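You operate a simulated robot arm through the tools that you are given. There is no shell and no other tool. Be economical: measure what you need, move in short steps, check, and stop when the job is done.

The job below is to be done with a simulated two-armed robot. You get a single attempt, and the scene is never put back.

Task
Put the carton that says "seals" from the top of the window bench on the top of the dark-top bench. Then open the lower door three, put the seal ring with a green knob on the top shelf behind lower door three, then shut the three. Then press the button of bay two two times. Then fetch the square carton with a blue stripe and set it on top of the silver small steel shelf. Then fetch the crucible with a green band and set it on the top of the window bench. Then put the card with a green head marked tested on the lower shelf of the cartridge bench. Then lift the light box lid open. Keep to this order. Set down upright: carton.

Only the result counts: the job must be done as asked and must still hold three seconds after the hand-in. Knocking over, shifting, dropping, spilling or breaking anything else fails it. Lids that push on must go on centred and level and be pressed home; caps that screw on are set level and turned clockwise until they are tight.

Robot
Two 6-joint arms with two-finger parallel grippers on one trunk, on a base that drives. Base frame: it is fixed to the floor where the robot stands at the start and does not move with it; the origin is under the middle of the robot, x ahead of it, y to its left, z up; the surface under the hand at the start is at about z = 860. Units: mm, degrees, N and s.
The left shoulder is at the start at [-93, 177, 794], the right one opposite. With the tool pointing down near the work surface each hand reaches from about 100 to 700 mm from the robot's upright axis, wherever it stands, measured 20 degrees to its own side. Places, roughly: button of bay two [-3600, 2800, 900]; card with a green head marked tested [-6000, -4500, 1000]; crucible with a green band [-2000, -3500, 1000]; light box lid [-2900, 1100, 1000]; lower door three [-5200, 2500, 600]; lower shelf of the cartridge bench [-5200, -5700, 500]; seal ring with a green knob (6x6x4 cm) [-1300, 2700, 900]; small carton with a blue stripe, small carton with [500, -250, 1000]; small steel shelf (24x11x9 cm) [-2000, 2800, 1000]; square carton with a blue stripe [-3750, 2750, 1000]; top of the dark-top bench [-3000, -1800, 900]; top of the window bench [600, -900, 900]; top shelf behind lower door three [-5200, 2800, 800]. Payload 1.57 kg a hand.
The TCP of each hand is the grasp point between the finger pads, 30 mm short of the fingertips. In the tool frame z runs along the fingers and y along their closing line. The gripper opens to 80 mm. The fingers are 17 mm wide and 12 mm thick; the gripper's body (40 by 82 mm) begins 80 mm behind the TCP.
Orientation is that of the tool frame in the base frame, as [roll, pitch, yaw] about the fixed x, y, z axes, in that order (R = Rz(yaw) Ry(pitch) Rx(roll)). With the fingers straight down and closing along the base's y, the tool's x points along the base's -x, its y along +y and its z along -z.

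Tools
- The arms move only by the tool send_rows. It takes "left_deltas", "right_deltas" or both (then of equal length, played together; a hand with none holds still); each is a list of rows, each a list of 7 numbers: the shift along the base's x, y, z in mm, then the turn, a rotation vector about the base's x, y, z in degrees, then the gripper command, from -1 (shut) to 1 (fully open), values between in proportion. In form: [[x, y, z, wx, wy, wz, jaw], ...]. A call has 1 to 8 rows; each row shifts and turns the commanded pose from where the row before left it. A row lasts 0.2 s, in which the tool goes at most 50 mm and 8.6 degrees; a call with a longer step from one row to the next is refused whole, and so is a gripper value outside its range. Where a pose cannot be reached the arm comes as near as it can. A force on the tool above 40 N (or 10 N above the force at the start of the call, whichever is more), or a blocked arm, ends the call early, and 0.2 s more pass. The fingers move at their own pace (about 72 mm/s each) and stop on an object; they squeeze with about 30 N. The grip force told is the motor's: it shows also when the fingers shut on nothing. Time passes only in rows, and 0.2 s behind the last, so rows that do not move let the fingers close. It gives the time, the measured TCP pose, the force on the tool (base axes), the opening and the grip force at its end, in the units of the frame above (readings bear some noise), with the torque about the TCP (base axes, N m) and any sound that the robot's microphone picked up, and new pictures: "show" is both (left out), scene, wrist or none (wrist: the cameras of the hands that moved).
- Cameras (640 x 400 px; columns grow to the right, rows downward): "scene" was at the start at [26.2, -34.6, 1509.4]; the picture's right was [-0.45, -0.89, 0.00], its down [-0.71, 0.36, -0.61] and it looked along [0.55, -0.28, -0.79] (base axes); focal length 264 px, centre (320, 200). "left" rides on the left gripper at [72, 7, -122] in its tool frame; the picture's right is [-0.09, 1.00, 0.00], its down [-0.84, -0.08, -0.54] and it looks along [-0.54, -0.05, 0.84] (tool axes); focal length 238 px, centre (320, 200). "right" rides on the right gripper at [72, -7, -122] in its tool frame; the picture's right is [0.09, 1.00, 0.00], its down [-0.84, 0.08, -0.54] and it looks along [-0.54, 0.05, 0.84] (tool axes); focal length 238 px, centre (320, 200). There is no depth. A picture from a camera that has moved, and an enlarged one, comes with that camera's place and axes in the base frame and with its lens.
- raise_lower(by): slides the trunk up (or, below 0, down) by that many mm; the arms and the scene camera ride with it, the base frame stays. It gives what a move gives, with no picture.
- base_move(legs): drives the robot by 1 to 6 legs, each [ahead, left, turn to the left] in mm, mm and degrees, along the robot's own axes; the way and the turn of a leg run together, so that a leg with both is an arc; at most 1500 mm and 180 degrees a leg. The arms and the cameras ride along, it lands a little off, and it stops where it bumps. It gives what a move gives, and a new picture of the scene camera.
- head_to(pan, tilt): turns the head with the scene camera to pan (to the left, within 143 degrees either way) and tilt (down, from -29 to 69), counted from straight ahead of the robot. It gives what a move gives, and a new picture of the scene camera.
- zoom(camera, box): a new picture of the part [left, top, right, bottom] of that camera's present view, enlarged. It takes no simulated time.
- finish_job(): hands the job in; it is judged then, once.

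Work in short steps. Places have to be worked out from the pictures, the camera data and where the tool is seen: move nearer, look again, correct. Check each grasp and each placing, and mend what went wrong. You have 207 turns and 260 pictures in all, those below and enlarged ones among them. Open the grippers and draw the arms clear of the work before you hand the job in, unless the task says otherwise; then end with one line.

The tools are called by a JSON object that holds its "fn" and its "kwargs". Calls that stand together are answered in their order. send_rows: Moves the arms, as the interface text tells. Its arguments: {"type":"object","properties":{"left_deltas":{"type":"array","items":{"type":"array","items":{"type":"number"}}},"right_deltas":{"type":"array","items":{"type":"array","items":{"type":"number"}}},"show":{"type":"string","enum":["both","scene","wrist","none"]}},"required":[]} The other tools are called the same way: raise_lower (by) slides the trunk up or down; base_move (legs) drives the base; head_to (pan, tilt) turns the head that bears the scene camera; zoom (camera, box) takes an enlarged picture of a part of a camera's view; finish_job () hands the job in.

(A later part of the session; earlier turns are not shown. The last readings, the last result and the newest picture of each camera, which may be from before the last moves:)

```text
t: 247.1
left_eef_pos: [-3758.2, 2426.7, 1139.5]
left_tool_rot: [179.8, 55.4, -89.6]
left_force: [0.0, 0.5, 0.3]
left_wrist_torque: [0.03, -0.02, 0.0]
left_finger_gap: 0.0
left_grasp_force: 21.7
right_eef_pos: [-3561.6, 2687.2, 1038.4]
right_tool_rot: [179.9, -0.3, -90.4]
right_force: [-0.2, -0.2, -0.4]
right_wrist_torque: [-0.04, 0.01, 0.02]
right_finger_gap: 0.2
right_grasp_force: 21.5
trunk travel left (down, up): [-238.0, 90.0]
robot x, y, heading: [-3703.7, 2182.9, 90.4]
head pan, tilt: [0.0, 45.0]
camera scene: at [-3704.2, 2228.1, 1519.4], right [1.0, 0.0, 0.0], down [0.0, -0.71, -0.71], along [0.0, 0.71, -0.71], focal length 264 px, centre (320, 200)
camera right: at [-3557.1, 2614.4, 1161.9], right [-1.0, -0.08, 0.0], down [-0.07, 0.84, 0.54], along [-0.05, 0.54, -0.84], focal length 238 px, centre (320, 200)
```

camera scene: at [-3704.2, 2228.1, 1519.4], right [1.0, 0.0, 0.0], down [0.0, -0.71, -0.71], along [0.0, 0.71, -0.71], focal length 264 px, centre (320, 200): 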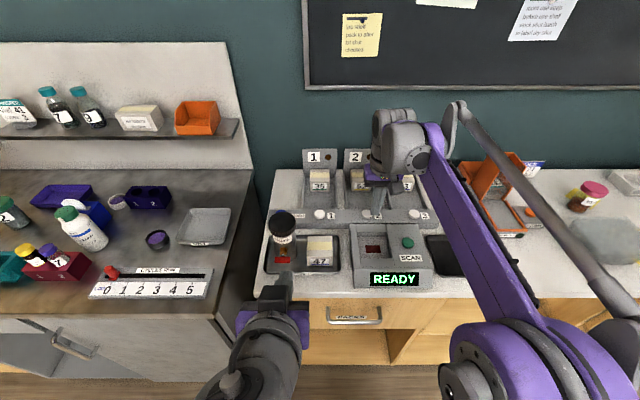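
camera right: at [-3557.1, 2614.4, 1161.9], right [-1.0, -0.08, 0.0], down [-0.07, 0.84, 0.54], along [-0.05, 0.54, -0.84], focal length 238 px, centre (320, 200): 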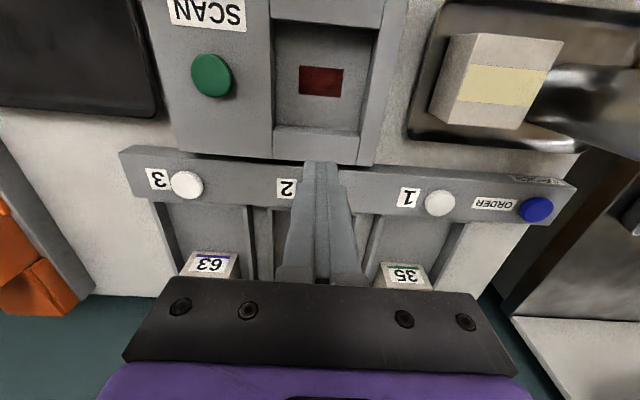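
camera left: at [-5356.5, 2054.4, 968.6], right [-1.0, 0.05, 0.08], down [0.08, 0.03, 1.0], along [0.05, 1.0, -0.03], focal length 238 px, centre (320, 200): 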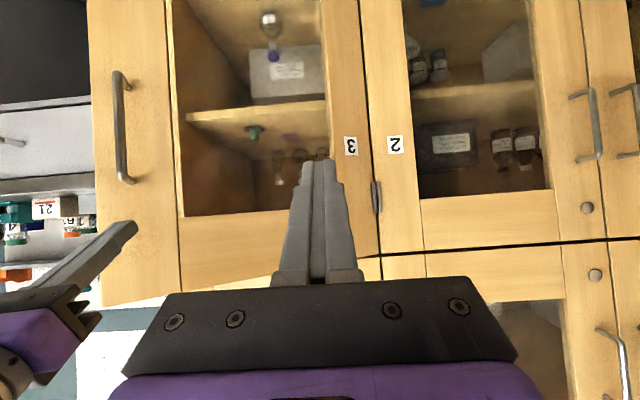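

Button 2 works out to [-3565, 2760]. I move above it and descend to ~20 mm above.

{"fn": "send_rows", "kwargs": {"right_deltas": [[-2, 37, 0, 0, 0, 0, -1], [-1, 36, 0, 0, 0, 0, -1], [0, 0, -30, 0, 0, 0, -1], [0, 0, -25, 0, 0, 0, -1]], "show": "both"}}

```text
t: 248.1
left_eef_pos: [-3757.8, 2427.3, 1139.1]
left_tool_rot: [179.8, 55.4, -89.7]
left_force: [-0.4, 0.2, 0.6]
left_wrist_torque: [0.01, 0.01, 0.01]
left_finger_gap: 0.3
left_grasp_force: 21.2
right_eef_pos: [-3566.1, 2759.4, 981.7]
right_tool_rot: [180.0, -0.3, -90.5]
right_force: [-0.2, 0.1, 0.0]
right_wrist_torque: [0.01, -0.02, -0.01]
right_finger_gap: 0.1
right_grasp_force: 21.0
trunk travel left (down, up): [-238.0, 90.0]
robot x, y, heading: [-3700.7, 2185.2, 89.9]
head pan, tilt: [0.0, 45.0]
camera scene: at [-3704.4, 2227.6, 1519.4], right [1.0, 0.0, 0.0], down [0.0, -0.71, -0.71], along [0.0, 0.71, -0.71], focal length 264 px, centre (320, 200)
camera right: at [-3560.2, 2687.8, 1105.3], right [-1.0, -0.08, 0.0], down [-0.07, 0.84, 0.54], along [-0.05, 0.54, -0.84], focal length 238 px, centre (320, 200)
```

scene: 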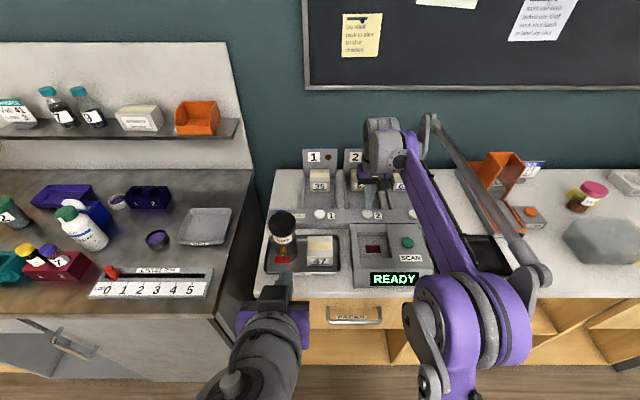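
right: 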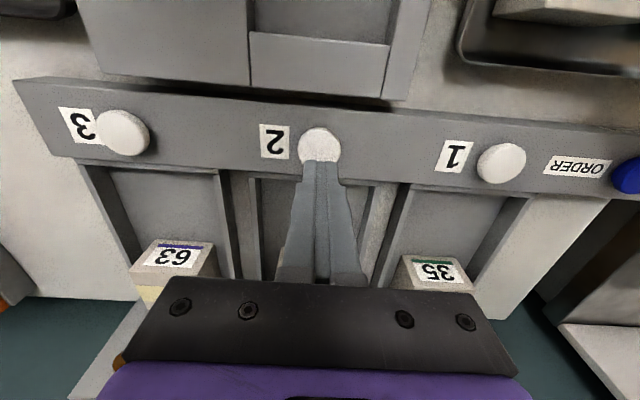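

{"fn": "zoom", "kwargs": {"camera": "scene", "box": [300, 140, 440, 240]}}

```text
4.00 times, centred on (370, 190) of scene
camera zoom: at [-3704.4, 2227.6, 1519.4], right [1.0, 0.0, 0.0], down [0.0, -0.71, -0.71], along [0.0, 0.71, -0.71], focal length 1057 px, centre (120, 240)
```

zoom: 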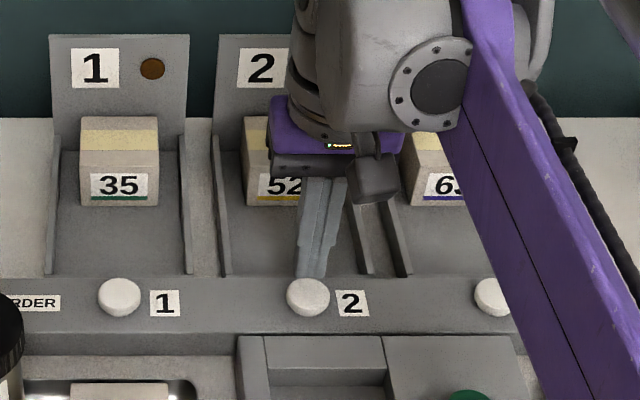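

The button is slightly nearer than the fingers (y≈2750, top ≈ z 938). I shift back 8 mm and press down in small rows.

{"fn": "send_rows", "kwargs": {"right_deltas": [[1, -8, 0, 0, 0, 0, -1], [0, 0, -5, 0, 0, 0, -1], [0, 0, -4, 0, 0, 0, -1], [0, 0, -3, 0, 0, 0, -1], [0, 0, -3, 0, 0, 0, -1]], "show": "wrist"}}

```text
t: 249.3
left_eef_pos: [-3758.5, 2426.3, 1139.1]
left_tool_rot: [179.8, 55.5, -89.7]
left_force: [-1.3, -1.3, -0.2]
left_wrist_torque: [-0.02, -0.02, 0.02]
left_finger_gap: 0.1
left_grasp_force: 20.8
right_eef_pos: [-3563.3, 2753.3, 968.4]
right_tool_rot: [-180.0, 0.0, -90.5]
right_force: [-0.6, 1.5, 1.3]
right_wrist_torque: [0.06, 0.02, 0.0]
right_finger_gap: 0.2
right_grasp_force: 21.5
trunk travel left (down, up): [-238.0, 90.0]
robot x, y, heading: [-3703.0, 2184.1, 89.9]
head pan, tilt: [0.0, 45.0]
camera right: at [-3558.2, 2680.6, 1091.3], right [-1.0, -0.09, 0.0], down [-0.07, 0.84, 0.54], along [-0.05, 0.54, -0.84], focal length 238 px, centre (320, 200)
```

right: 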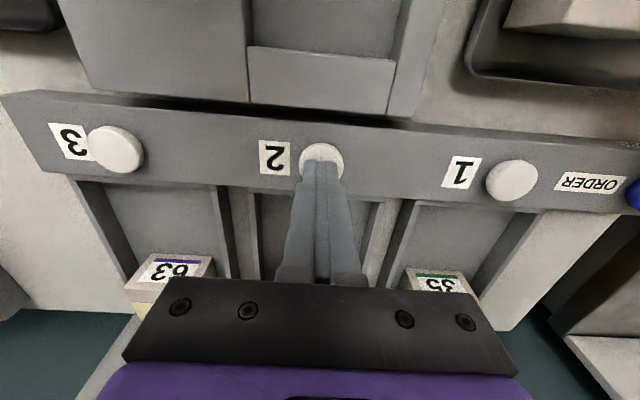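

Well centred over the button, barely touching. I press further in 2 mm rows.

{"fn": "send_rows", "kwargs": {"right_deltas": [[0, 0, -2, 0, 0, 0, -1], [0, 0, -2, 0, 0, 0, -1], [0, 0, -2, 0, 0, 0, -1]], "show": "none"}}

```text
t: 250.1
left_eef_pos: [-3759.5, 2426.9, 1139.6]
left_tool_rot: [179.8, 55.5, -89.8]
left_force: [-0.1, -0.1, -0.4]
left_wrist_torque: [0.05, 0.01, -0.01]
left_finger_gap: 0.0
left_grasp_force: 20.7
right_eef_pos: [-3563.1, 2752.0, 965.6]
right_tool_rot: [179.9, 0.1, -90.3]
right_force: [-1.8, 1.3, 18.4]
right_wrist_torque: [-0.14, 0.04, -0.08]
right_finger_gap: 0.0
right_grasp_force: 20.4
trunk travel left (down, up): [-238.0, 90.0]
robot x, y, heading: [-3702.4, 2187.0, 89.9]
head pan, tilt: [0.0, 45.0]
heard: click
stopped in row 3 (right hand): the force on the tool passed its limit at 43 N (the readings are from after the stop); the commanded pose is now the measured one
```

One click heard. I lift 8 mm to release and look at what happened.

{"fn": "send_rows", "kwargs": {"right_deltas": [[0, 0, 4, 0, 0, 0, -1], [0, 0, 5, 0, 0, 0, -1], [0, 0, 0, 0, 0, 0, -1]], "show": "scene"}}

```text
t: 250.9
left_eef_pos: [-3757.7, 2426.7, 1138.9]
left_tool_rot: [179.9, 55.4, -89.7]
left_force: [0.1, -0.2, -0.4]
left_wrist_torque: [-0.04, -0.03, 0.01]
left_finger_gap: 0.2
left_grasp_force: 21.6
right_eef_pos: [-3562.8, 2753.5, 973.9]
right_tool_rot: [179.9, 0.0, -90.5]
right_force: [0.6, -0.4, -0.6]
right_wrist_torque: [0.0, -0.01, 0.02]
right_finger_gap: 0.0
right_grasp_force: 20.5
trunk travel left (down, up): [-238.0, 90.0]
robot x, y, heading: [-3704.7, 2187.8, 89.8]
head pan, tilt: [0.0, 45.0]
camera scene: at [-3704.5, 2227.2, 1519.3], right [1.0, 0.0, 0.0], down [0.0, -0.71, -0.71], along [0.0, 0.71, -0.71], focal length 264 px, centre (320, 200)
```

scene: 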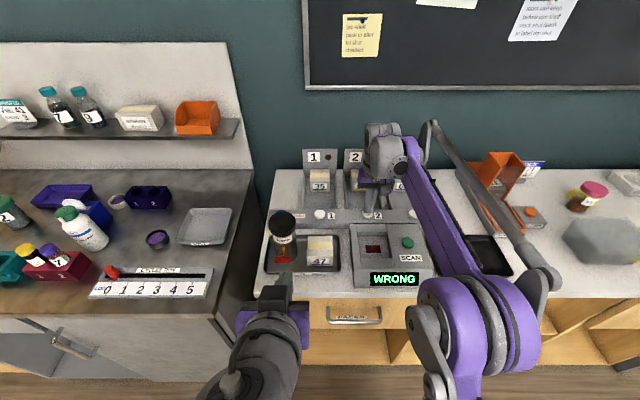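

The first press registered (the display reacts "WRONG", but the task only asks for the presses). Now the second press.

{"fn": "send_rows", "kwargs": {"right_deltas": [[0, 0, -4, 0, 0, 0, -1], [0, 0, -2, 0, 0, 0, -1], [0, 0, -2, 0, 0, 0, -1], [0, 0, -2, 0, 0, 0, -1], [0, 0, -1, 0, 0, 0, -1]], "show": "none"}}

```text
t: 252.1
left_eef_pos: [-3758.7, 2425.5, 1139.2]
left_tool_rot: [179.8, 55.4, -89.6]
left_force: [-0.3, 0.3, -0.1]
left_wrist_torque: [-0.01, -0.03, -0.01]
left_finger_gap: 0.0
left_grasp_force: 21.1
right_eef_pos: [-3562.2, 2754.0, 966.3]
right_tool_rot: [180.0, 0.4, -90.4]
right_force: [-1.6, 1.5, 17.9]
right_wrist_torque: [-0.08, 0.04, -0.04]
right_finger_gap: 0.1
right_grasp_force: 21.3
trunk travel left (down, up): [-238.0, 90.0]
robot x, y, heading: [-3704.3, 2188.4, 90.0]
head pan, tilt: [0.0, 45.0]
heard: click
stopped in row 5 (right hand): the force on the tool passed its limit at 44 N (the readings are from after the stop); the commanded pose is now the measured one
```

Second click heard — two presses done. I raise the right hand and move back to view the blue-stripe carton (47) from above.

{"fn": "send_rows", "kwargs": {"right_deltas": [[0, 0, 30, 0, 0, 0, -1], [0, 0, 45, 0, 0, 0, -1], [-20, -40, 20, 0, 0, 0, -1], [-30, -40, 0, 0, 0, 0, 1], [-30, -40, 0, 0, 0, 0, 1], [-30, -40, 0, 0, 0, 0, 1], [-20, -20, 0, 0, 0, 0, 1]], "show": "both"}}

```text
t: 253.7
left_eef_pos: [-3758.8, 2427.3, 1139.7]
left_tool_rot: [179.8, 55.4, -89.7]
left_force: [-0.8, -0.8, -0.6]
left_wrist_torque: [0.02, -0.02, -0.02]
left_finger_gap: 0.0
left_grasp_force: 21.0
right_eef_pos: [-3690.8, 2574.7, 1059.2]
right_tool_rot: [179.9, 0.1, -90.5]
right_force: [-0.1, 0.8, -0.5]
right_wrist_torque: [0.02, 0.0, 0.0]
right_finger_gap: 79.9
right_grasp_force: 0.1
trunk travel left (down, up): [-238.0, 90.0]
robot x, y, heading: [-3703.8, 2185.2, 90.1]
head pan, tilt: [0.0, 45.0]
camera scene: at [-3704.7, 2227.1, 1519.4], right [1.0, 0.0, 0.0], down [0.0, -0.71, -0.71], along [0.0, 0.71, -0.71], focal length 264 px, centre (320, 200)
camera right: at [-3685.2, 2500.8, 1182.1], right [-1.0, -0.09, 0.0], down [-0.07, 0.84, 0.55], along [-0.05, 0.54, -0.84], focal length 238 px, centre (320, 200)
```

scene: 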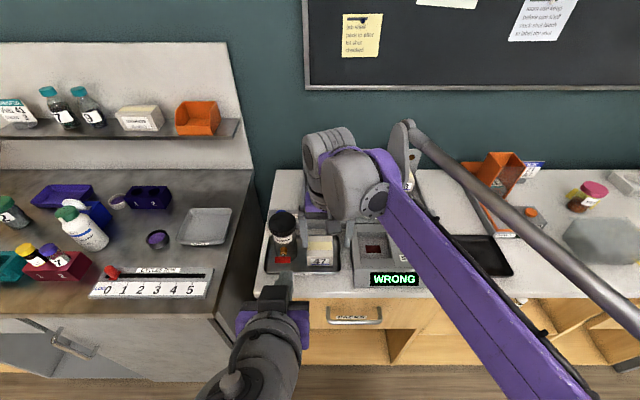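
right: 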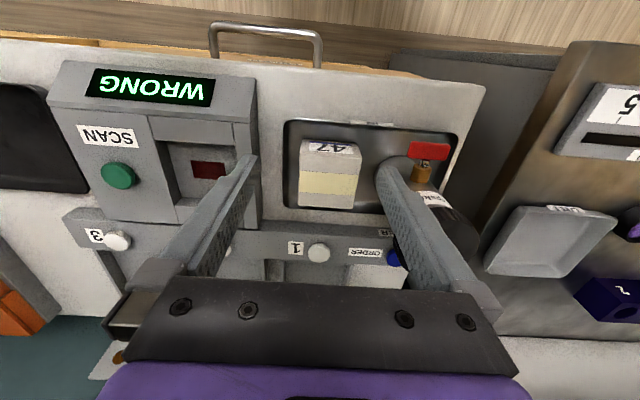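

I zoom on the carton to measure its size and neighbours.

{"fn": "zoom", "kwargs": {"camera": "scene", "box": [260, 200, 360, 280]}}

{"fn": "zoom", "kwargs": {"camera": "right", "box": [260, 100, 480, 280]}}

```text
5.00 times, centred on (310, 240) of scene
camera zoom: at [-3704.7, 2227.1, 1519.4], right [1.0, 0.0, 0.0], down [0.0, -0.71, -0.71], along [0.0, 0.71, -0.71], focal length 1321 px, centre (370, 0)
```

zoom: 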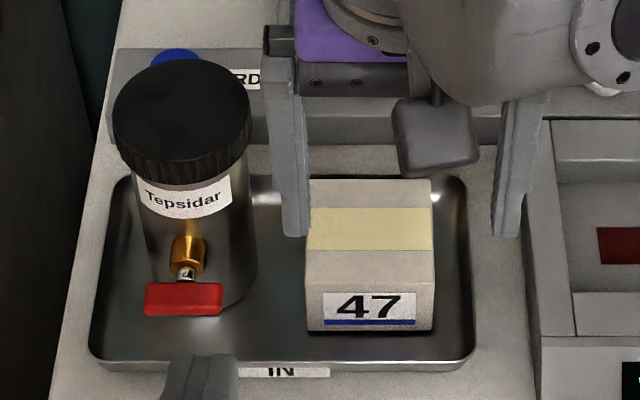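

```text
2.22 times, centred on (370, 190) of right
camera zoom: at [-3685.2, 2500.8, 1182.1], right [-1.0, -0.09, 0.0], down [-0.07, 0.84, 0.55], along [-0.05, 0.54, -0.84], focal length 530 px, centre (209, 222)
```

zoom: 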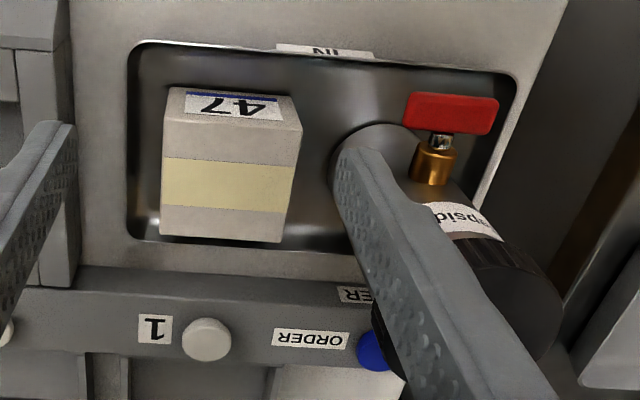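

Carton 47: centre ≈[-3704, 2634], 63 mm wide, z 893–943. I will grasp it with the right tool 25° below horizontal (so it can go into the rack). First move the left hand away and tilt the right one.

{"fn": "send_rows", "kwargs": {"left_deltas": [[-40, -20, 0, 0, 0, 0, -1], [-40, -20, 0, 0, 0, 0, -1], [-40, -20, 0, 0, 0, 0, -1], [-40, -20, 0, 0, 0, 0, -1], [0, 0, 0, 0, 0, 0, -1], [0, 0, 0, 0, 0, 0, -1], [0, 0, 0, 0, 0, 0, -1], [0, 0, 0, 0, 0, 0, -1]], "right_deltas": [[10, 0, 10, 0, 0, 0, 1], [10, -20, 10, 8.1, 0, 0, 1], [0, -20, 10, 8.1, 0, 0, 1], [0, -20, -10, 8.1, 0, 0, 1], [0, -30, -10, 8.1, 0, 0, 1], [0, -30, -20, 8.1, 0, 0, 1], [0, -30, -20, 8.1, 0, 0, 1], [0, -20, -20, 8.1, 0, 0, 1]], "show": "none"}}

{"fn": "send_rows", "kwargs": {"right_deltas": [[-16, 0, -10, 8.1, 0, 0, 0.85], [-17, 0, -10, 0, 0, 0, 0.85]], "show": "both"}}

```text
t: 255.5
left_eef_pos: [-3816.8, 2431.2, 1195.3]
left_tool_rot: [179.7, 55.3, -89.8]
left_force: [-0.1, -0.4, 0.3]
left_wrist_torque: [-0.01, 0.0, 0.01]
left_finger_gap: 0.1
left_grasp_force: 21.1
left hand out of reach, approached as far as the arm can: row 1, 2, 3, 4
right_eef_pos: [-3672.5, 2405.4, 1008.8]
right_tool_rot: [179.1, 57.0, -90.9]
right_force: [-0.3, -0.6, 0.1]
right_wrist_torque: [-0.01, 0.01, 0.01]
right_finger_gap: 80.0
right_grasp_force: 0.0
trunk travel left (down, up): [-238.0, 90.0]
robot x, y, heading: [-3706.2, 2185.7, 89.8]
head pan, tilt: [0.0, 45.0]
```

```text
t: 256.1
left_eef_pos: [-3817.8, 2432.1, 1196.7]
left_tool_rot: [179.8, 55.3, -89.6]
left_force: [-0.5, -0.2, 0.5]
left_wrist_torque: [0.03, 0.0, 0.01]
left_finger_gap: 0.0
left_grasp_force: 20.9
right_eef_pos: [-3706.9, 2404.7, 989.9]
right_tool_rot: [179.2, 65.2, -91.0]
right_force: [0.0, 0.1, 0.3]
right_wrist_torque: [-0.01, 0.01, 0.01]
right_finger_gap: 74.0
right_grasp_force: 0.1
trunk travel left (down, up): [-238.0, 90.0]
robot x, y, heading: [-3701.7, 2184.6, 89.8]
head pan, tilt: [0.0, 45.0]
camera scene: at [-3705.5, 2227.6, 1519.4], right [1.0, 0.0, 0.0], down [0.0, -0.71, -0.71], along [0.0, 0.71, -0.71], focal length 264 px, centre (320, 200)
camera right: at [-3701.0, 2263.0, 976.0], right [-1.0, -0.04, -0.08], down [-0.07, -0.14, 0.99], along [-0.05, 0.99, 0.14], focal length 238 px, centre (320, 200)
```

scene: 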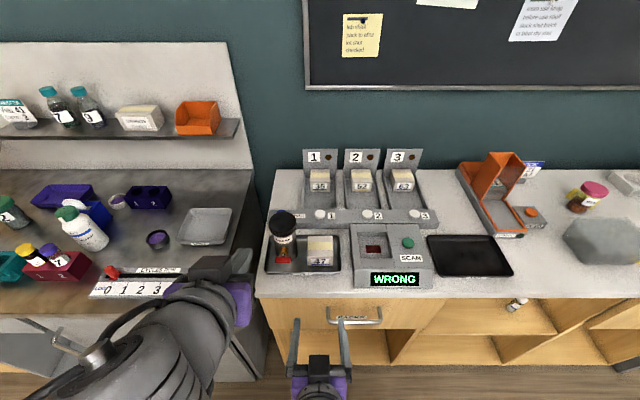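
right: 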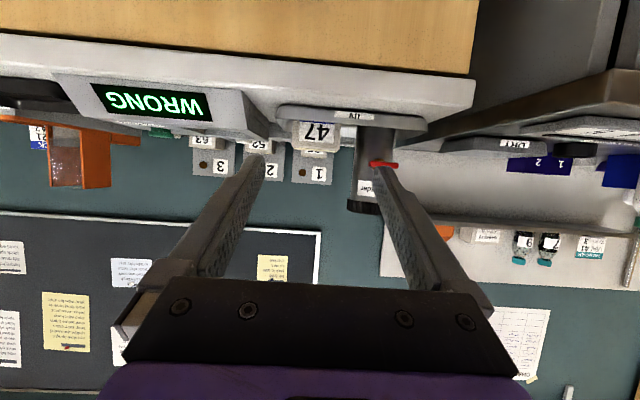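

Aligned with the carton. I advance to just before it.

{"fn": "send_rows", "kwargs": {"right_deltas": [[1, 45, -13, 0, 0, 0, 0.85], [1, 45, -13, 0, 0, 0, 0.85], [1, 45, -13, 0, 0, 0, 0.85]], "show": "both"}}

```text
t: 256.9
left_eef_pos: [-3816.9, 2432.0, 1194.9]
left_tool_rot: [179.8, 55.4, -89.6]
left_force: [0.6, -0.6, 0.1]
left_wrist_torque: [-0.01, 0.0, 0.0]
left_finger_gap: 0.0
left_grasp_force: 21.2
right_eef_pos: [-3700.3, 2538.9, 949.9]
right_tool_rot: [179.1, 65.0, -90.7]
right_force: [0.3, -0.4, -0.1]
right_wrist_torque: [-0.01, -0.03, -0.04]
right_finger_gap: 74.1
right_grasp_force: 0.1
trunk travel left (down, up): [-238.0, 90.0]
robot x, y, heading: [-3706.6, 2187.0, 89.9]
head pan, tilt: [0.0, 45.0]
camera scene: at [-3705.4, 2228.8, 1519.4], right [1.0, 0.0, 0.0], down [0.0, -0.71, -0.71], along [0.0, 0.71, -0.71], focal length 264 px, centre (320, 200)
camera right: at [-3695.0, 2396.8, 937.8], right [-1.0, -0.04, -0.08], down [-0.07, -0.14, 0.99], along [-0.05, 0.99, 0.13], focal length 238 px, centre (320, 200)
```

scene: 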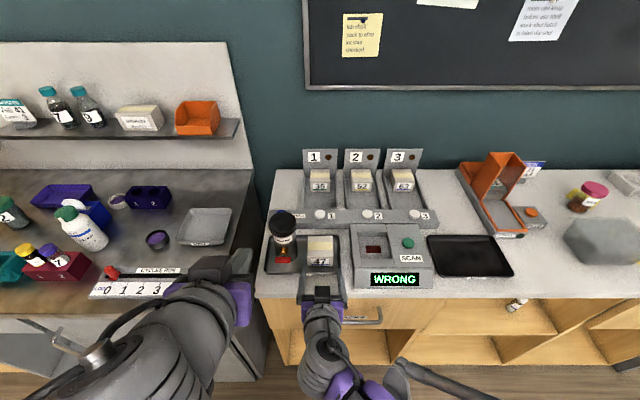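
right: 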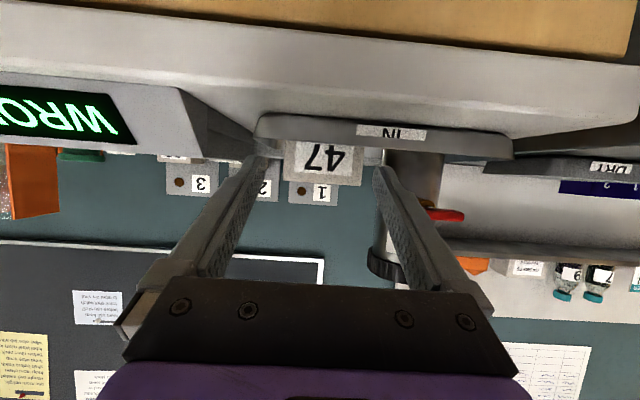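

Carton is centred between the fingers. I slide forward around it.

{"fn": "send_rows", "kwargs": {"right_deltas": [[-1, 30, -8, 0, 0, 0, 0.85], [-1, 30, -8, 0, 0, 0, 0.85], [0, 28, -8, 0, 0, 0, 0.85]], "show": "both"}}

```text
t: 257.7
left_eef_pos: [-3816.9, 2431.3, 1195.7]
left_tool_rot: [179.7, 55.3, -89.7]
left_force: [0.4, -1.1, 0.2]
left_wrist_torque: [0.0, -0.01, -0.01]
left_finger_gap: 0.0
left_grasp_force: 21.5
right_eef_pos: [-3704.6, 2630.2, 926.3]
right_tool_rot: [179.3, 65.1, -90.7]
right_force: [-0.3, 2.0, 5.1]
right_wrist_torque: [-0.05, -0.29, 0.15]
right_finger_gap: 74.2
right_grasp_force: 0.3
trunk travel left (down, up): [-238.0, 90.0]
robot x, y, heading: [-3706.2, 2186.8, 89.7]
head pan, tilt: [0.0, 45.0]
camera scene: at [-3704.8, 2226.8, 1519.5], right [1.0, 0.0, 0.0], down [0.0, -0.71, -0.71], along [0.0, 0.71, -0.71], focal length 264 px, centre (320, 200)
camera right: at [-3698.5, 2488.1, 912.5], right [-1.0, -0.04, -0.08], down [-0.07, -0.14, 0.99], along [-0.05, 0.99, 0.14], focal length 238 px, centre (320, 200)
```

scene: 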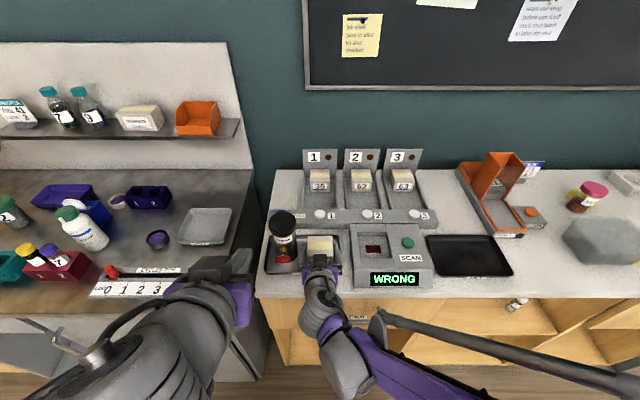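
right: 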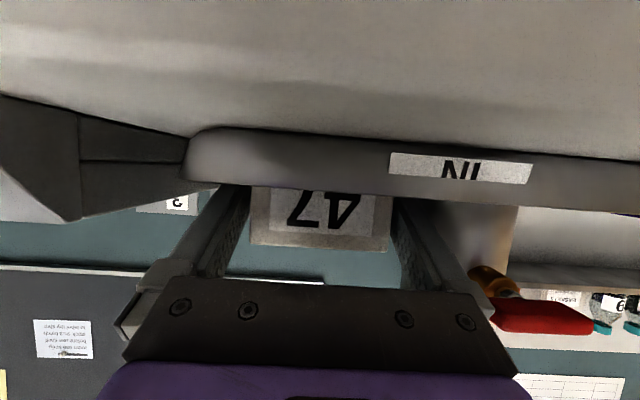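

Slight contact (5 N) with the tray rim or floor; I rise 4 mm and close.

{"fn": "send_rows", "kwargs": {"right_deltas": [[0, 0, 4, 0, 0, 0, 0.85], [0, 0, 0, 0, 0, 0, -1], [0, 0, 0, 0, 0, 0, -1], [0, 0, 0, 0, 0, 0, -1]], "show": "none"}}

{"fn": "send_rows", "kwargs": {"right_deltas": [[0, 0, 12, 0, 0, 0, -1], [0, 0, 25, 0, 0, 0, -1], [0, 0, 40, 0, 0, 0, -1], [0, 0, 40, 0, 0, 0, -1]], "show": "both"}}

```text
t: 258.7
left_eef_pos: [-3815.9, 2432.8, 1194.9]
left_tool_rot: [179.7, 55.3, -89.8]
left_force: [0.2, -1.1, -0.1]
left_wrist_torque: [-0.03, -0.07, 0.01]
left_finger_gap: 0.0
left_grasp_force: 21.1
right_eef_pos: [-3704.8, 2630.1, 930.1]
right_tool_rot: [179.1, 65.0, -90.9]
right_force: [0.2, 0.0, -0.3]
right_wrist_torque: [0.02, -0.02, -0.03]
right_finger_gap: 65.7
right_grasp_force: 30.0
trunk travel left (down, up): [-238.0, 90.0]
robot x, y, heading: [-3708.1, 2188.0, 90.1]
head pan, tilt: [0.0, 45.0]
```

```text
t: 259.7
left_eef_pos: [-3816.5, 2431.5, 1195.0]
left_tool_rot: [179.7, 55.2, -89.7]
left_force: [-0.9, -1.0, -0.2]
left_wrist_torque: [-0.05, 0.0, 0.0]
left_finger_gap: 0.2
left_grasp_force: 21.0
right_eef_pos: [-3706.5, 2628.7, 1046.8]
right_tool_rot: [179.2, 65.0, -90.9]
right_force: [0.0, 0.8, -1.9]
right_wrist_torque: [-0.04, 0.0, -0.02]
right_finger_gap: 65.8
right_grasp_force: 30.2
trunk travel left (down, up): [-238.0, 90.0]
robot x, y, heading: [-3703.7, 2189.2, 89.7]
head pan, tilt: [0.0, 45.0]
camera scene: at [-3704.4, 2227.0, 1519.4], right [1.0, 0.0, 0.0], down [0.0, -0.71, -0.71], along [0.0, 0.71, -0.71], focal length 264 px, centre (320, 200)
camera right: at [-3699.9, 2486.3, 1035.0], right [-1.0, -0.04, -0.08], down [-0.07, -0.14, 0.99], along [-0.05, 0.99, 0.13], focal length 238 px, centre (320, 200)
```

scene: 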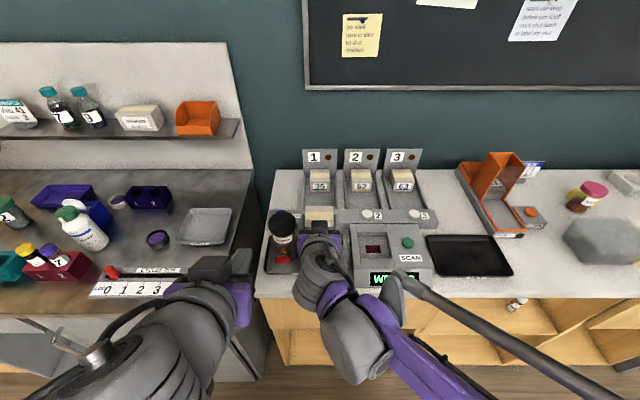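
right: 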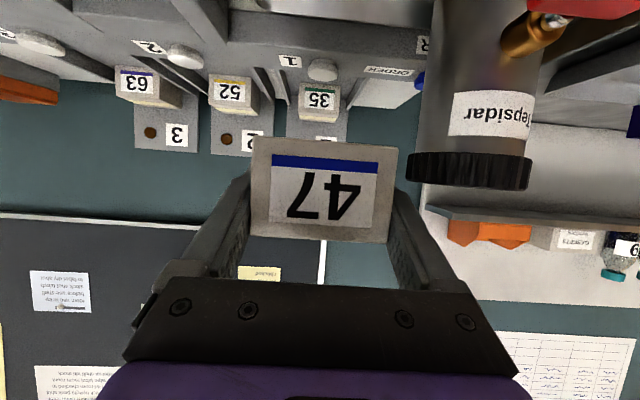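

Carton 47 is held upright, bottle untouched. I back off and drive along to the rack's small steel shelf.

{"fn": "base_move", "kwargs": {"legs": [[-450, 0, 0], [0, -1500, 0], [0, -150, 0]]}}

{"fn": "head_to", "kwargs": {"pan": -10, "tilt": 25}}

```text
t: 276.9
left_eef_pos: [-2160.7, 2003.7, 1196.3]
left_tool_rot: [179.7, 55.3, -88.6]
left_force: [-0.2, 0.0, 0.4]
left_wrist_torque: [-0.02, 0.01, 0.03]
left_finger_gap: 0.0
left_grasp_force: 21.5
right_eef_pos: [-2052.9, 2203.4, 1048.2]
right_tool_rot: [179.1, 65.0, -89.8]
right_force: [-0.1, 1.2, -1.7]
right_wrist_torque: [0.01, -0.06, 0.0]
right_finger_gap: 65.7
right_grasp_force: 29.9
trunk travel left (down, up): [-238.0, 90.0]
robot x, y, heading: [-2043.2, 1761.3, 91.2]
head pan, tilt: [0.0, 45.0]
camera scene: at [-2044.5, 1801.5, 1519.4], right [1.0, 0.02, 0.0], down [0.01, -0.71, -0.71], along [-0.01, 0.71, -0.71], focal length 264 px, centre (320, 200)
```

scene: 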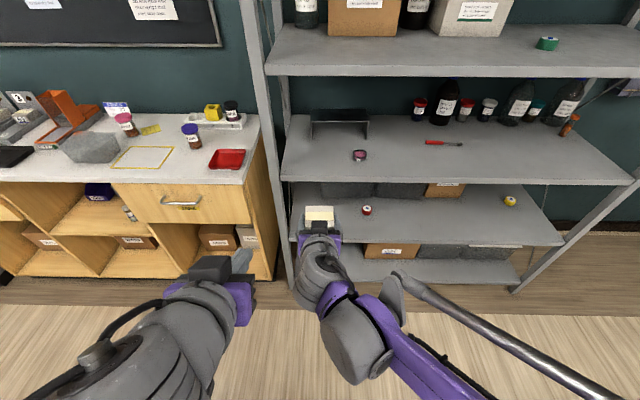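

```text
t: 277.8
left_eef_pos: [-2162.0, 2003.8, 1195.9]
left_tool_rot: [179.6, 55.3, -88.5]
left_force: [0.2, -0.1, -0.3]
left_wrist_torque: [-0.02, 0.02, -0.02]
left_finger_gap: 0.0
left_grasp_force: 21.4
right_eef_pos: [-2054.5, 2202.4, 1047.4]
right_tool_rot: [179.2, 65.0, -89.8]
right_force: [-0.3, 0.6, -1.6]
right_wrist_torque: [0.03, -0.03, 0.01]
right_finger_gap: 66.0
right_grasp_force: 29.7
trunk travel left (down, up): [-238.0, 90.0]
robot x, y, heading: [-2043.9, 1758.0, 91.0]
head pan, tilt: [-10.0, 25.0]
camera scene: at [-2029.0, 1811.2, 1549.9], right [0.99, -0.15, 0.0], down [-0.07, -0.42, -0.91], along [0.14, 0.9, -0.42], focal length 264 px, centre (320, 200)
```

scene: 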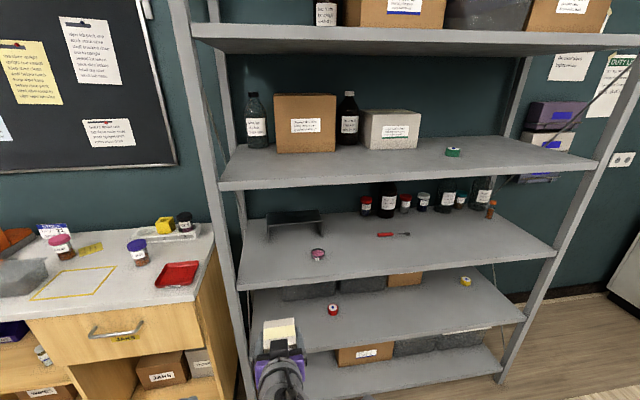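

I zoom in on the small shelf.

{"fn": "zoom", "kwargs": {"camera": "scene", "box": [230, 190, 350, 270]}}

{"fn": "zoom", "kwargs": {"camera": "right", "box": [160, 40, 480, 280]}}

```text
5.00 times, centred on (290, 230) of scene
camera zoom: at [-2029.0, 1811.2, 1549.9], right [0.99, -0.15, 0.0], down [-0.07, -0.42, -0.91], along [0.14, 0.9, -0.42], focal length 1321 px, centre (470, 50)
```

zoom: 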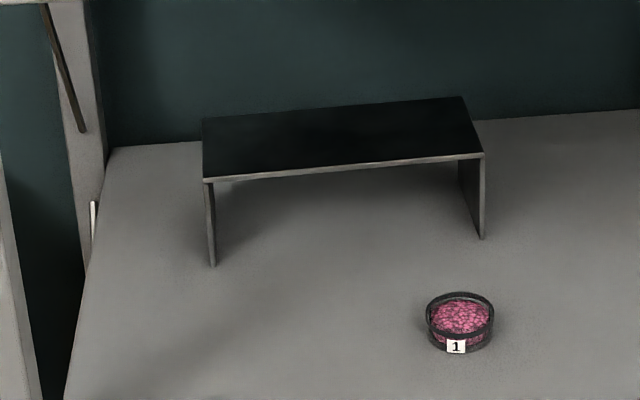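

```text
1.67 times, centred on (320, 160) of right
camera zoom: at [-2045.4, 2060.8, 1034.5], right [-1.0, -0.06, -0.08], down [-0.07, -0.14, 0.99], along [-0.07, 0.99, 0.13], focal length 397 px, centre (320, 267)
```

zoom: 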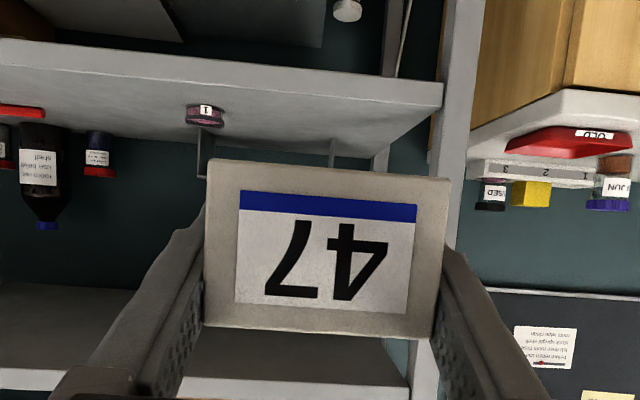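

The small steel shelf spans x -2103..-1863, front y≈2800, top z≈985. I roll ahead 430 mm, with the carton at z≈1010 bottom, then look.

{"fn": "base_move", "kwargs": {"legs": [[300, 0, -1]]}}

{"fn": "send_rows", "kwargs": {"right_deltas": [[20, 0, 5, 0, 0, 0, -1], [25, 10, 5, 0, 0, 0, -1], [25, 20, 0, 0, 0, 0, -1]], "show": "wrist"}}

```text
t: 279.9
left_eef_pos: [-2160.9, 2315.4, 1196.4]
left_tool_rot: [179.7, 55.2, -89.6]
left_force: [-0.8, -0.3, 0.8]
left_wrist_torque: [0.01, 0.0, 0.02]
left_finger_gap: 0.0
left_grasp_force: 21.4
right_eef_pos: [-2050.0, 2512.3, 1048.7]
right_tool_rot: [179.1, 65.0, -90.8]
right_force: [0.4, -0.1, -1.6]
right_wrist_torque: [0.01, -0.01, 0.03]
right_finger_gap: 65.8
right_grasp_force: 29.9
trunk travel left (down, up): [-238.0, 90.0]
robot x, y, heading: [-2048.5, 2070.3, 90.2]
head pan, tilt: [-10.0, 25.0]
camera scene: at [-2031.2, 2119.9, 1549.9], right [0.98, -0.17, 0.0], down [-0.07, -0.42, -0.91], along [0.16, 0.89, -0.42], focal length 264 px, centre (320, 200)
```

scene: 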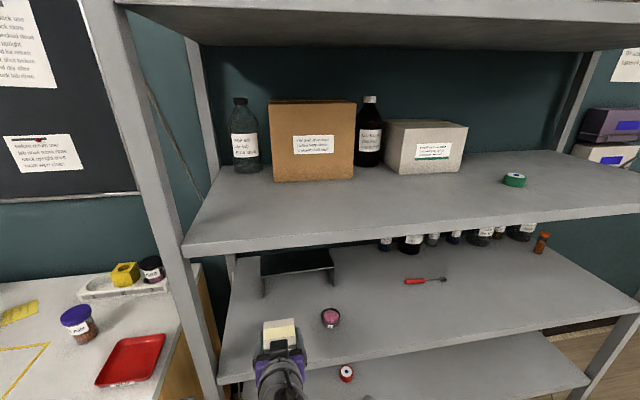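

```text
t: 280.6
left_eef_pos: [-2159.1, 2315.1, 1196.7]
left_tool_rot: [179.7, 55.3, -89.6]
left_force: [0.2, 0.3, -0.2]
left_wrist_torque: [-0.01, 0.03, 0.0]
left_finger_gap: 0.0
left_grasp_force: 21.2
right_eef_pos: [-1977.6, 2541.7, 1056.5]
right_tool_rot: [179.2, 65.0, -90.7]
right_force: [-0.6, -0.2, -1.1]
right_wrist_torque: [-0.01, -0.01, -0.01]
right_finger_gap: 65.6
right_grasp_force: 29.7
trunk travel left (down, up): [-238.0, 90.0]
robot x, y, heading: [-2050.3, 2068.2, 90.3]
head pan, tilt: [-10.0, 25.0]
camera right: at [-1971.7, 2399.1, 1043.7], right [-1.0, -0.04, -0.08], down [-0.07, -0.14, 0.99], along [-0.05, 0.99, 0.13], focal length 238 px, centre (320, 200)
```

right: 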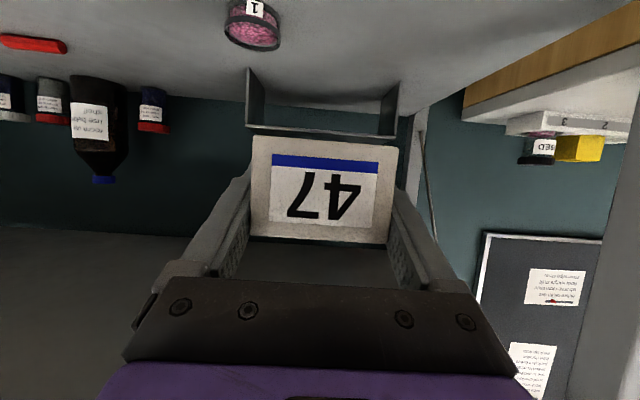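

The view confirms: shelf top ≈z 984, centre x≈-1989. I roll 125 mm further and move the carton over the shelf.

{"fn": "base_move", "kwargs": {"legs": [[125, 0, 0]]}}

{"fn": "send_rows", "kwargs": {"right_deltas": [[-3, 40, 0, 0, 0, 0, -1], [-3, 40, 0, 0, 0, 0, -1], [-3, 40, -3, 0, 0, 0, -1], [0, 30, -3, 0, 0, 0, -1]]}}

```text
t: 281.9
left_eef_pos: [-2160.8, 2436.3, 1194.6]
left_tool_rot: [179.7, 55.3, -89.5]
left_force: [0.7, 0.7, -0.9]
left_wrist_torque: [-0.01, 0.01, 0.03]
left_finger_gap: 0.2
left_grasp_force: 21.5
right_eef_pos: [-1978.5, 2663.4, 1056.6]
right_tool_rot: [179.1, 65.0, -90.7]
right_force: [0.3, 0.1, -1.7]
right_wrist_torque: [-0.02, 0.0, 0.0]
right_finger_gap: 65.7
right_grasp_force: 30.1
trunk travel left (down, up): [-238.0, 90.0]
robot x, y, heading: [-2051.4, 2192.8, 90.1]
head pan, tilt: [-10.0, 25.0]
camera scene: at [-2031.4, 2241.7, 1549.9], right [0.99, -0.17, 0.0], down [-0.07, -0.42, -0.91], along [0.16, 0.89, -0.42], focal length 264 px, centre (320, 200)
```

scene: 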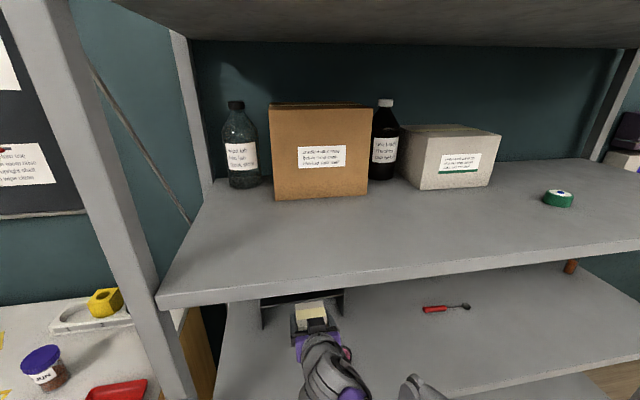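

```text
t: 282.9
left_eef_pos: [-2160.7, 2436.8, 1195.1]
left_tool_rot: [179.7, 55.3, -89.5]
left_force: [-1.6, -0.4, -0.1]
left_wrist_torque: [-0.02, -0.04, 0.0]
left_finger_gap: 0.0
left_grasp_force: 21.0
right_eef_pos: [-1988.4, 2813.7, 1050.4]
right_tool_rot: [179.1, 65.0, -90.7]
right_force: [0.6, -0.6, -1.6]
right_wrist_torque: [-0.03, -0.01, -0.02]
right_finger_gap: 65.8
right_grasp_force: 30.0
trunk travel left (down, up): [-238.0, 90.0]
robot x, y, heading: [-2043.3, 2194.7, 89.9]
head pan, tilt: [-10.0, 25.0]
camera scene: at [-2031.4, 2242.3, 1549.9], right [0.99, -0.17, 0.0], down [-0.07, -0.42, -0.91], along [0.16, 0.89, -0.42], focal length 264 px, centre (320, 200)
camera right: at [-1982.8, 2671.9, 1037.7], right [-1.0, -0.04, -0.08], down [-0.07, -0.14, 0.99], along [-0.05, 0.99, 0.13], focal length 238 px, centre (320, 200)
```

scene: 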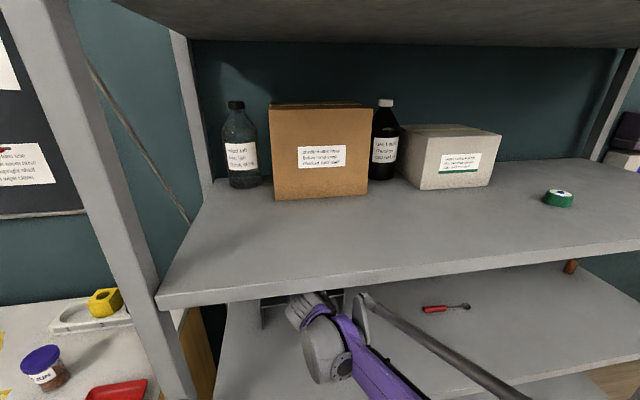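
right: 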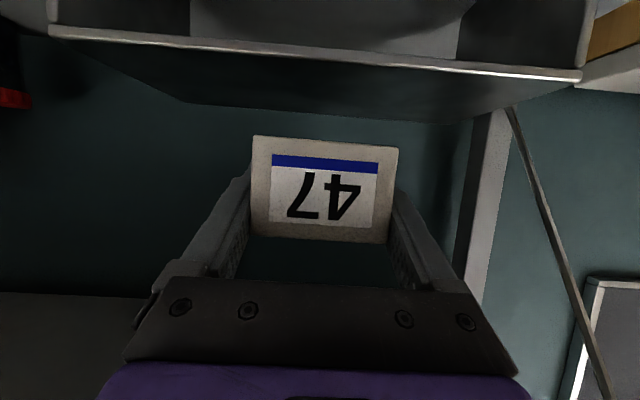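

Shelf top spans y≈2785–2893, centre [-1988, 2838]. I advance 22 mm and lower gently to contact.

{"fn": "send_rows", "kwargs": {"right_deltas": [[0, 22, -8, 0, 0, 0, -1], [0, 0, -8, 0, 0, 0, -1], [0, 0, -4, 0, 0, 0, -1], [0, 0, -3, 0, 0, 0, -1], [0, 0, -3, 0, 0, 0, -1], [0, 0, -2, 0, 0, 0, -1], [0, 0, -2, 0, 0, 0, -1], [0, 0, -2, 0, 0, 0, -1]], "show": "wrist"}}

```text
t: 284.7
left_eef_pos: [-2159.5, 2437.3, 1195.7]
left_tool_rot: [179.6, 55.3, -89.6]
left_force: [-0.6, -0.1, -0.3]
left_wrist_torque: [0.02, -0.04, -0.03]
left_finger_gap: 0.2
left_grasp_force: 21.6
right_eef_pos: [-1987.2, 2832.9, 1017.8]
right_tool_rot: [179.1, 65.0, -90.8]
right_force: [-0.6, 0.2, -1.0]
right_wrist_torque: [0.04, -0.02, 0.01]
right_finger_gap: 65.5
right_grasp_force: 29.5
trunk travel left (down, up): [-238.0, 90.0]
robot x, y, heading: [-2048.9, 2187.3, 89.9]
head pan, tilt: [-10.0, 25.0]
camera right: at [-1981.6, 2692.2, 1004.7], right [-1.0, -0.04, -0.08], down [-0.07, -0.14, 0.99], along [-0.05, 0.99, 0.13], focal length 238 px, centre (320, 200)
```

right: 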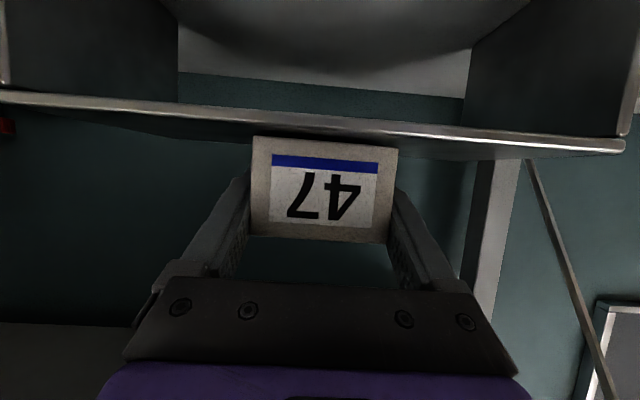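

Close, no contact yet; I continue down.

{"fn": "send_rows", "kwargs": {"right_deltas": [[0, 0, -2, 0, 0, 0, -1], [0, 0, -2, 0, 0, 0, -1], [0, 0, -2, 0, 0, 0, -1], [0, 0, -2, 0, 0, 0, -1], [0, 0, -2, 0, 0, 0, -1], [0, 0, -2, 0, 0, 0, -1]], "show": "wrist"}}

```text
t: 286.1
left_eef_pos: [-2159.2, 2433.0, 1195.2]
left_tool_rot: [179.8, 55.4, -89.5]
left_force: [0.1, -0.1, 0.1]
left_wrist_torque: [-0.01, 0.0, 0.0]
left_finger_gap: 0.1
left_grasp_force: 21.3
right_eef_pos: [-1986.9, 2833.6, 1008.9]
right_tool_rot: [179.4, 65.4, -90.4]
right_force: [0.7, -5.4, 16.6]
right_wrist_torque: [-0.52, -0.12, 0.06]
right_finger_gap: 65.6
right_grasp_force: 30.2
trunk travel left (down, up): [-238.0, 90.0]
robot x, y, heading: [-2050.3, 2189.0, 90.1]
head pan, tilt: [-10.0, 25.0]
stopped in row 6 (right hand): the force on the tool passed its limit at 43 N (the readings are from after the stop); the commanded pose is now the measured one
camera right: at [-1981.1, 2691.2, 996.5], right [-1.0, -0.04, -0.08], down [-0.07, -0.14, 0.99], along [-0.05, 0.99, 0.14], focal length 238 px, centre (320, 200)
```

right: 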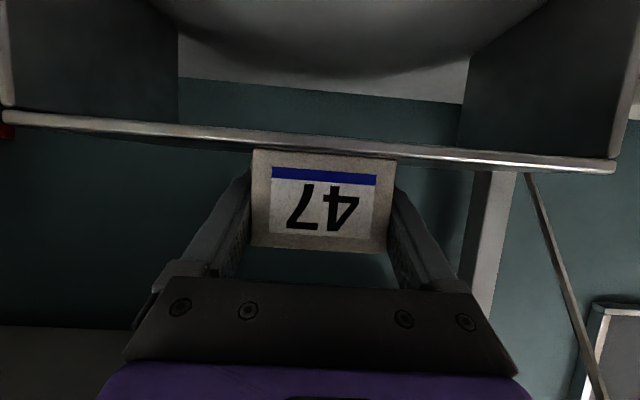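

Contact made. I open slowly, then withdraw straight back.

{"fn": "send_rows", "kwargs": {"right_deltas": [[0, 0, 0, 0, 0, 0, 0.85], [0, 0, 0, 0, 0, 0, 0.9], [0, 0, 0, 0, 0, 0, 0.9]], "show": "wrist"}}

```text
t: 286.9
left_eef_pos: [-2162.2, 2434.3, 1196.2]
left_tool_rot: [179.8, 55.4, -89.3]
left_force: [0.2, 0.0, -0.6]
left_wrist_torque: [-0.03, -0.01, 0.0]
left_finger_gap: 0.0
left_grasp_force: 20.7
right_eef_pos: [-1989.0, 2833.3, 1009.8]
right_tool_rot: [179.5, 65.3, -90.2]
right_force: [-8.4, -2.5, 21.1]
right_wrist_torque: [0.47, -0.6, 0.26]
right_finger_gap: 69.6
right_grasp_force: 0.1
trunk travel left (down, up): [-238.0, 90.0]
robot x, y, heading: [-2047.0, 2188.6, 89.9]
head pan, tilt: [-10.0, 25.0]
camera right: at [-1982.4, 2691.6, 996.3], right [-1.0, -0.04, -0.08], down [-0.07, -0.14, 0.99], along [-0.05, 0.99, 0.14], focal length 238 px, centre (320, 200)
```

right: 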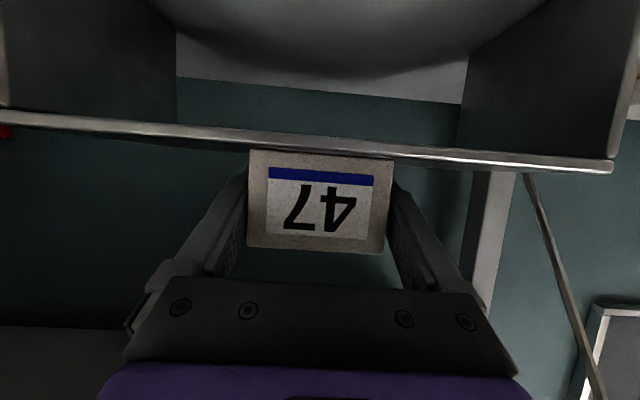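

A fingertip is pressing on the shelf (21 N, so the jaw stalls). I raise 4 mm to unload, then finish opening.

{"fn": "send_rows", "kwargs": {"right_deltas": [[0, 0, 2, 0, 0, 0, 0.72], [0, 0, 2, 0, 0, 0, 0.75], [0, 0, 1, 0, 0, 0, 0.9], [0, 0, 0, 0, 0, 0, 0.9]], "show": "wrist"}}

```text
t: 287.9
left_eef_pos: [-2160.3, 2436.2, 1195.3]
left_tool_rot: [179.6, 55.3, -89.4]
left_force: [0.5, 0.0, 0.7]
left_wrist_torque: [-0.02, 0.02, 0.0]
left_finger_gap: 0.0
left_grasp_force: 20.8
right_eef_pos: [-1987.2, 2835.5, 1013.7]
right_tool_rot: [179.4, 65.1, -90.5]
right_force: [-0.9, 0.2, 0.0]
right_wrist_torque: [0.01, 0.0, -0.01]
right_finger_gap: 75.8
right_grasp_force: 0.0
trunk travel left (down, up): [-238.0, 90.0]
robot x, y, heading: [-2046.7, 2192.5, 90.2]
head pan, tilt: [-10.0, 25.0]
camera right: at [-1981.1, 2693.8, 999.6], right [-1.0, -0.04, -0.08], down [-0.07, -0.14, 0.99], along [-0.05, 0.99, 0.14], focal length 238 px, centre (320, 200)
```

right: 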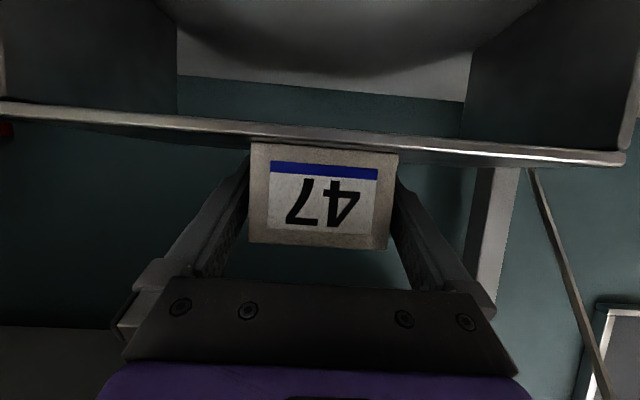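

Free now. I withdraw straight back.

{"fn": "send_rows", "kwargs": {"right_deltas": [[0, -15, 0, 0, 0, 0, 0.95], [0, -30, 0, 0, 0, 0, 0.95], [0, -40, 3, 0, 0, 0, 0.95], [0, -45, 5, 0, 0, 0, 0.95], [0, -45, 5, 0, 0, 0, 0.95]], "show": "both"}}

```text
t: 289.1
left_eef_pos: [-2160.3, 2434.2, 1195.0]
left_tool_rot: [179.6, 55.4, -89.6]
left_force: [-0.1, 0.8, -0.7]
left_wrist_torque: [0.01, -0.01, -0.01]
left_finger_gap: 0.0
left_grasp_force: 21.6
right_eef_pos: [-1986.5, 2656.0, 1026.6]
right_tool_rot: [179.4, 65.2, -90.5]
right_force: [0.2, -0.4, 0.5]
right_wrist_torque: [-0.02, 0.02, -0.04]
right_finger_gap: 78.3
right_grasp_force: 0.1
trunk travel left (down, up): [-238.0, 90.0]
robot x, y, heading: [-2045.6, 2190.3, 90.2]
head pan, tilt: [-10.0, 25.0]
camera scene: at [-2031.0, 2239.3, 1550.0], right [0.99, -0.17, 0.0], down [-0.07, -0.42, -0.91], along [0.16, 0.89, -0.42], focal length 264 px, centre (320, 200)
camera right: at [-1980.1, 2512.8, 1013.3], right [-1.0, -0.04, -0.08], down [-0.07, -0.14, 0.99], along [-0.05, 0.99, 0.14], focal length 238 px, centre (320, 200)
```

scene: 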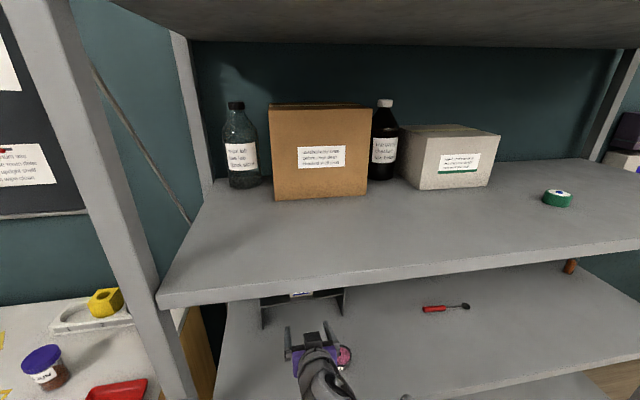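
right: 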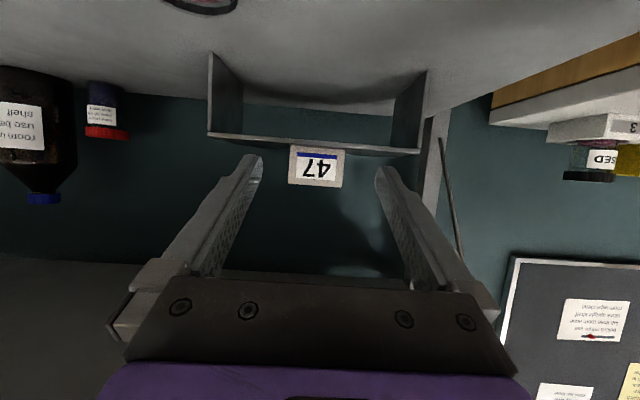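

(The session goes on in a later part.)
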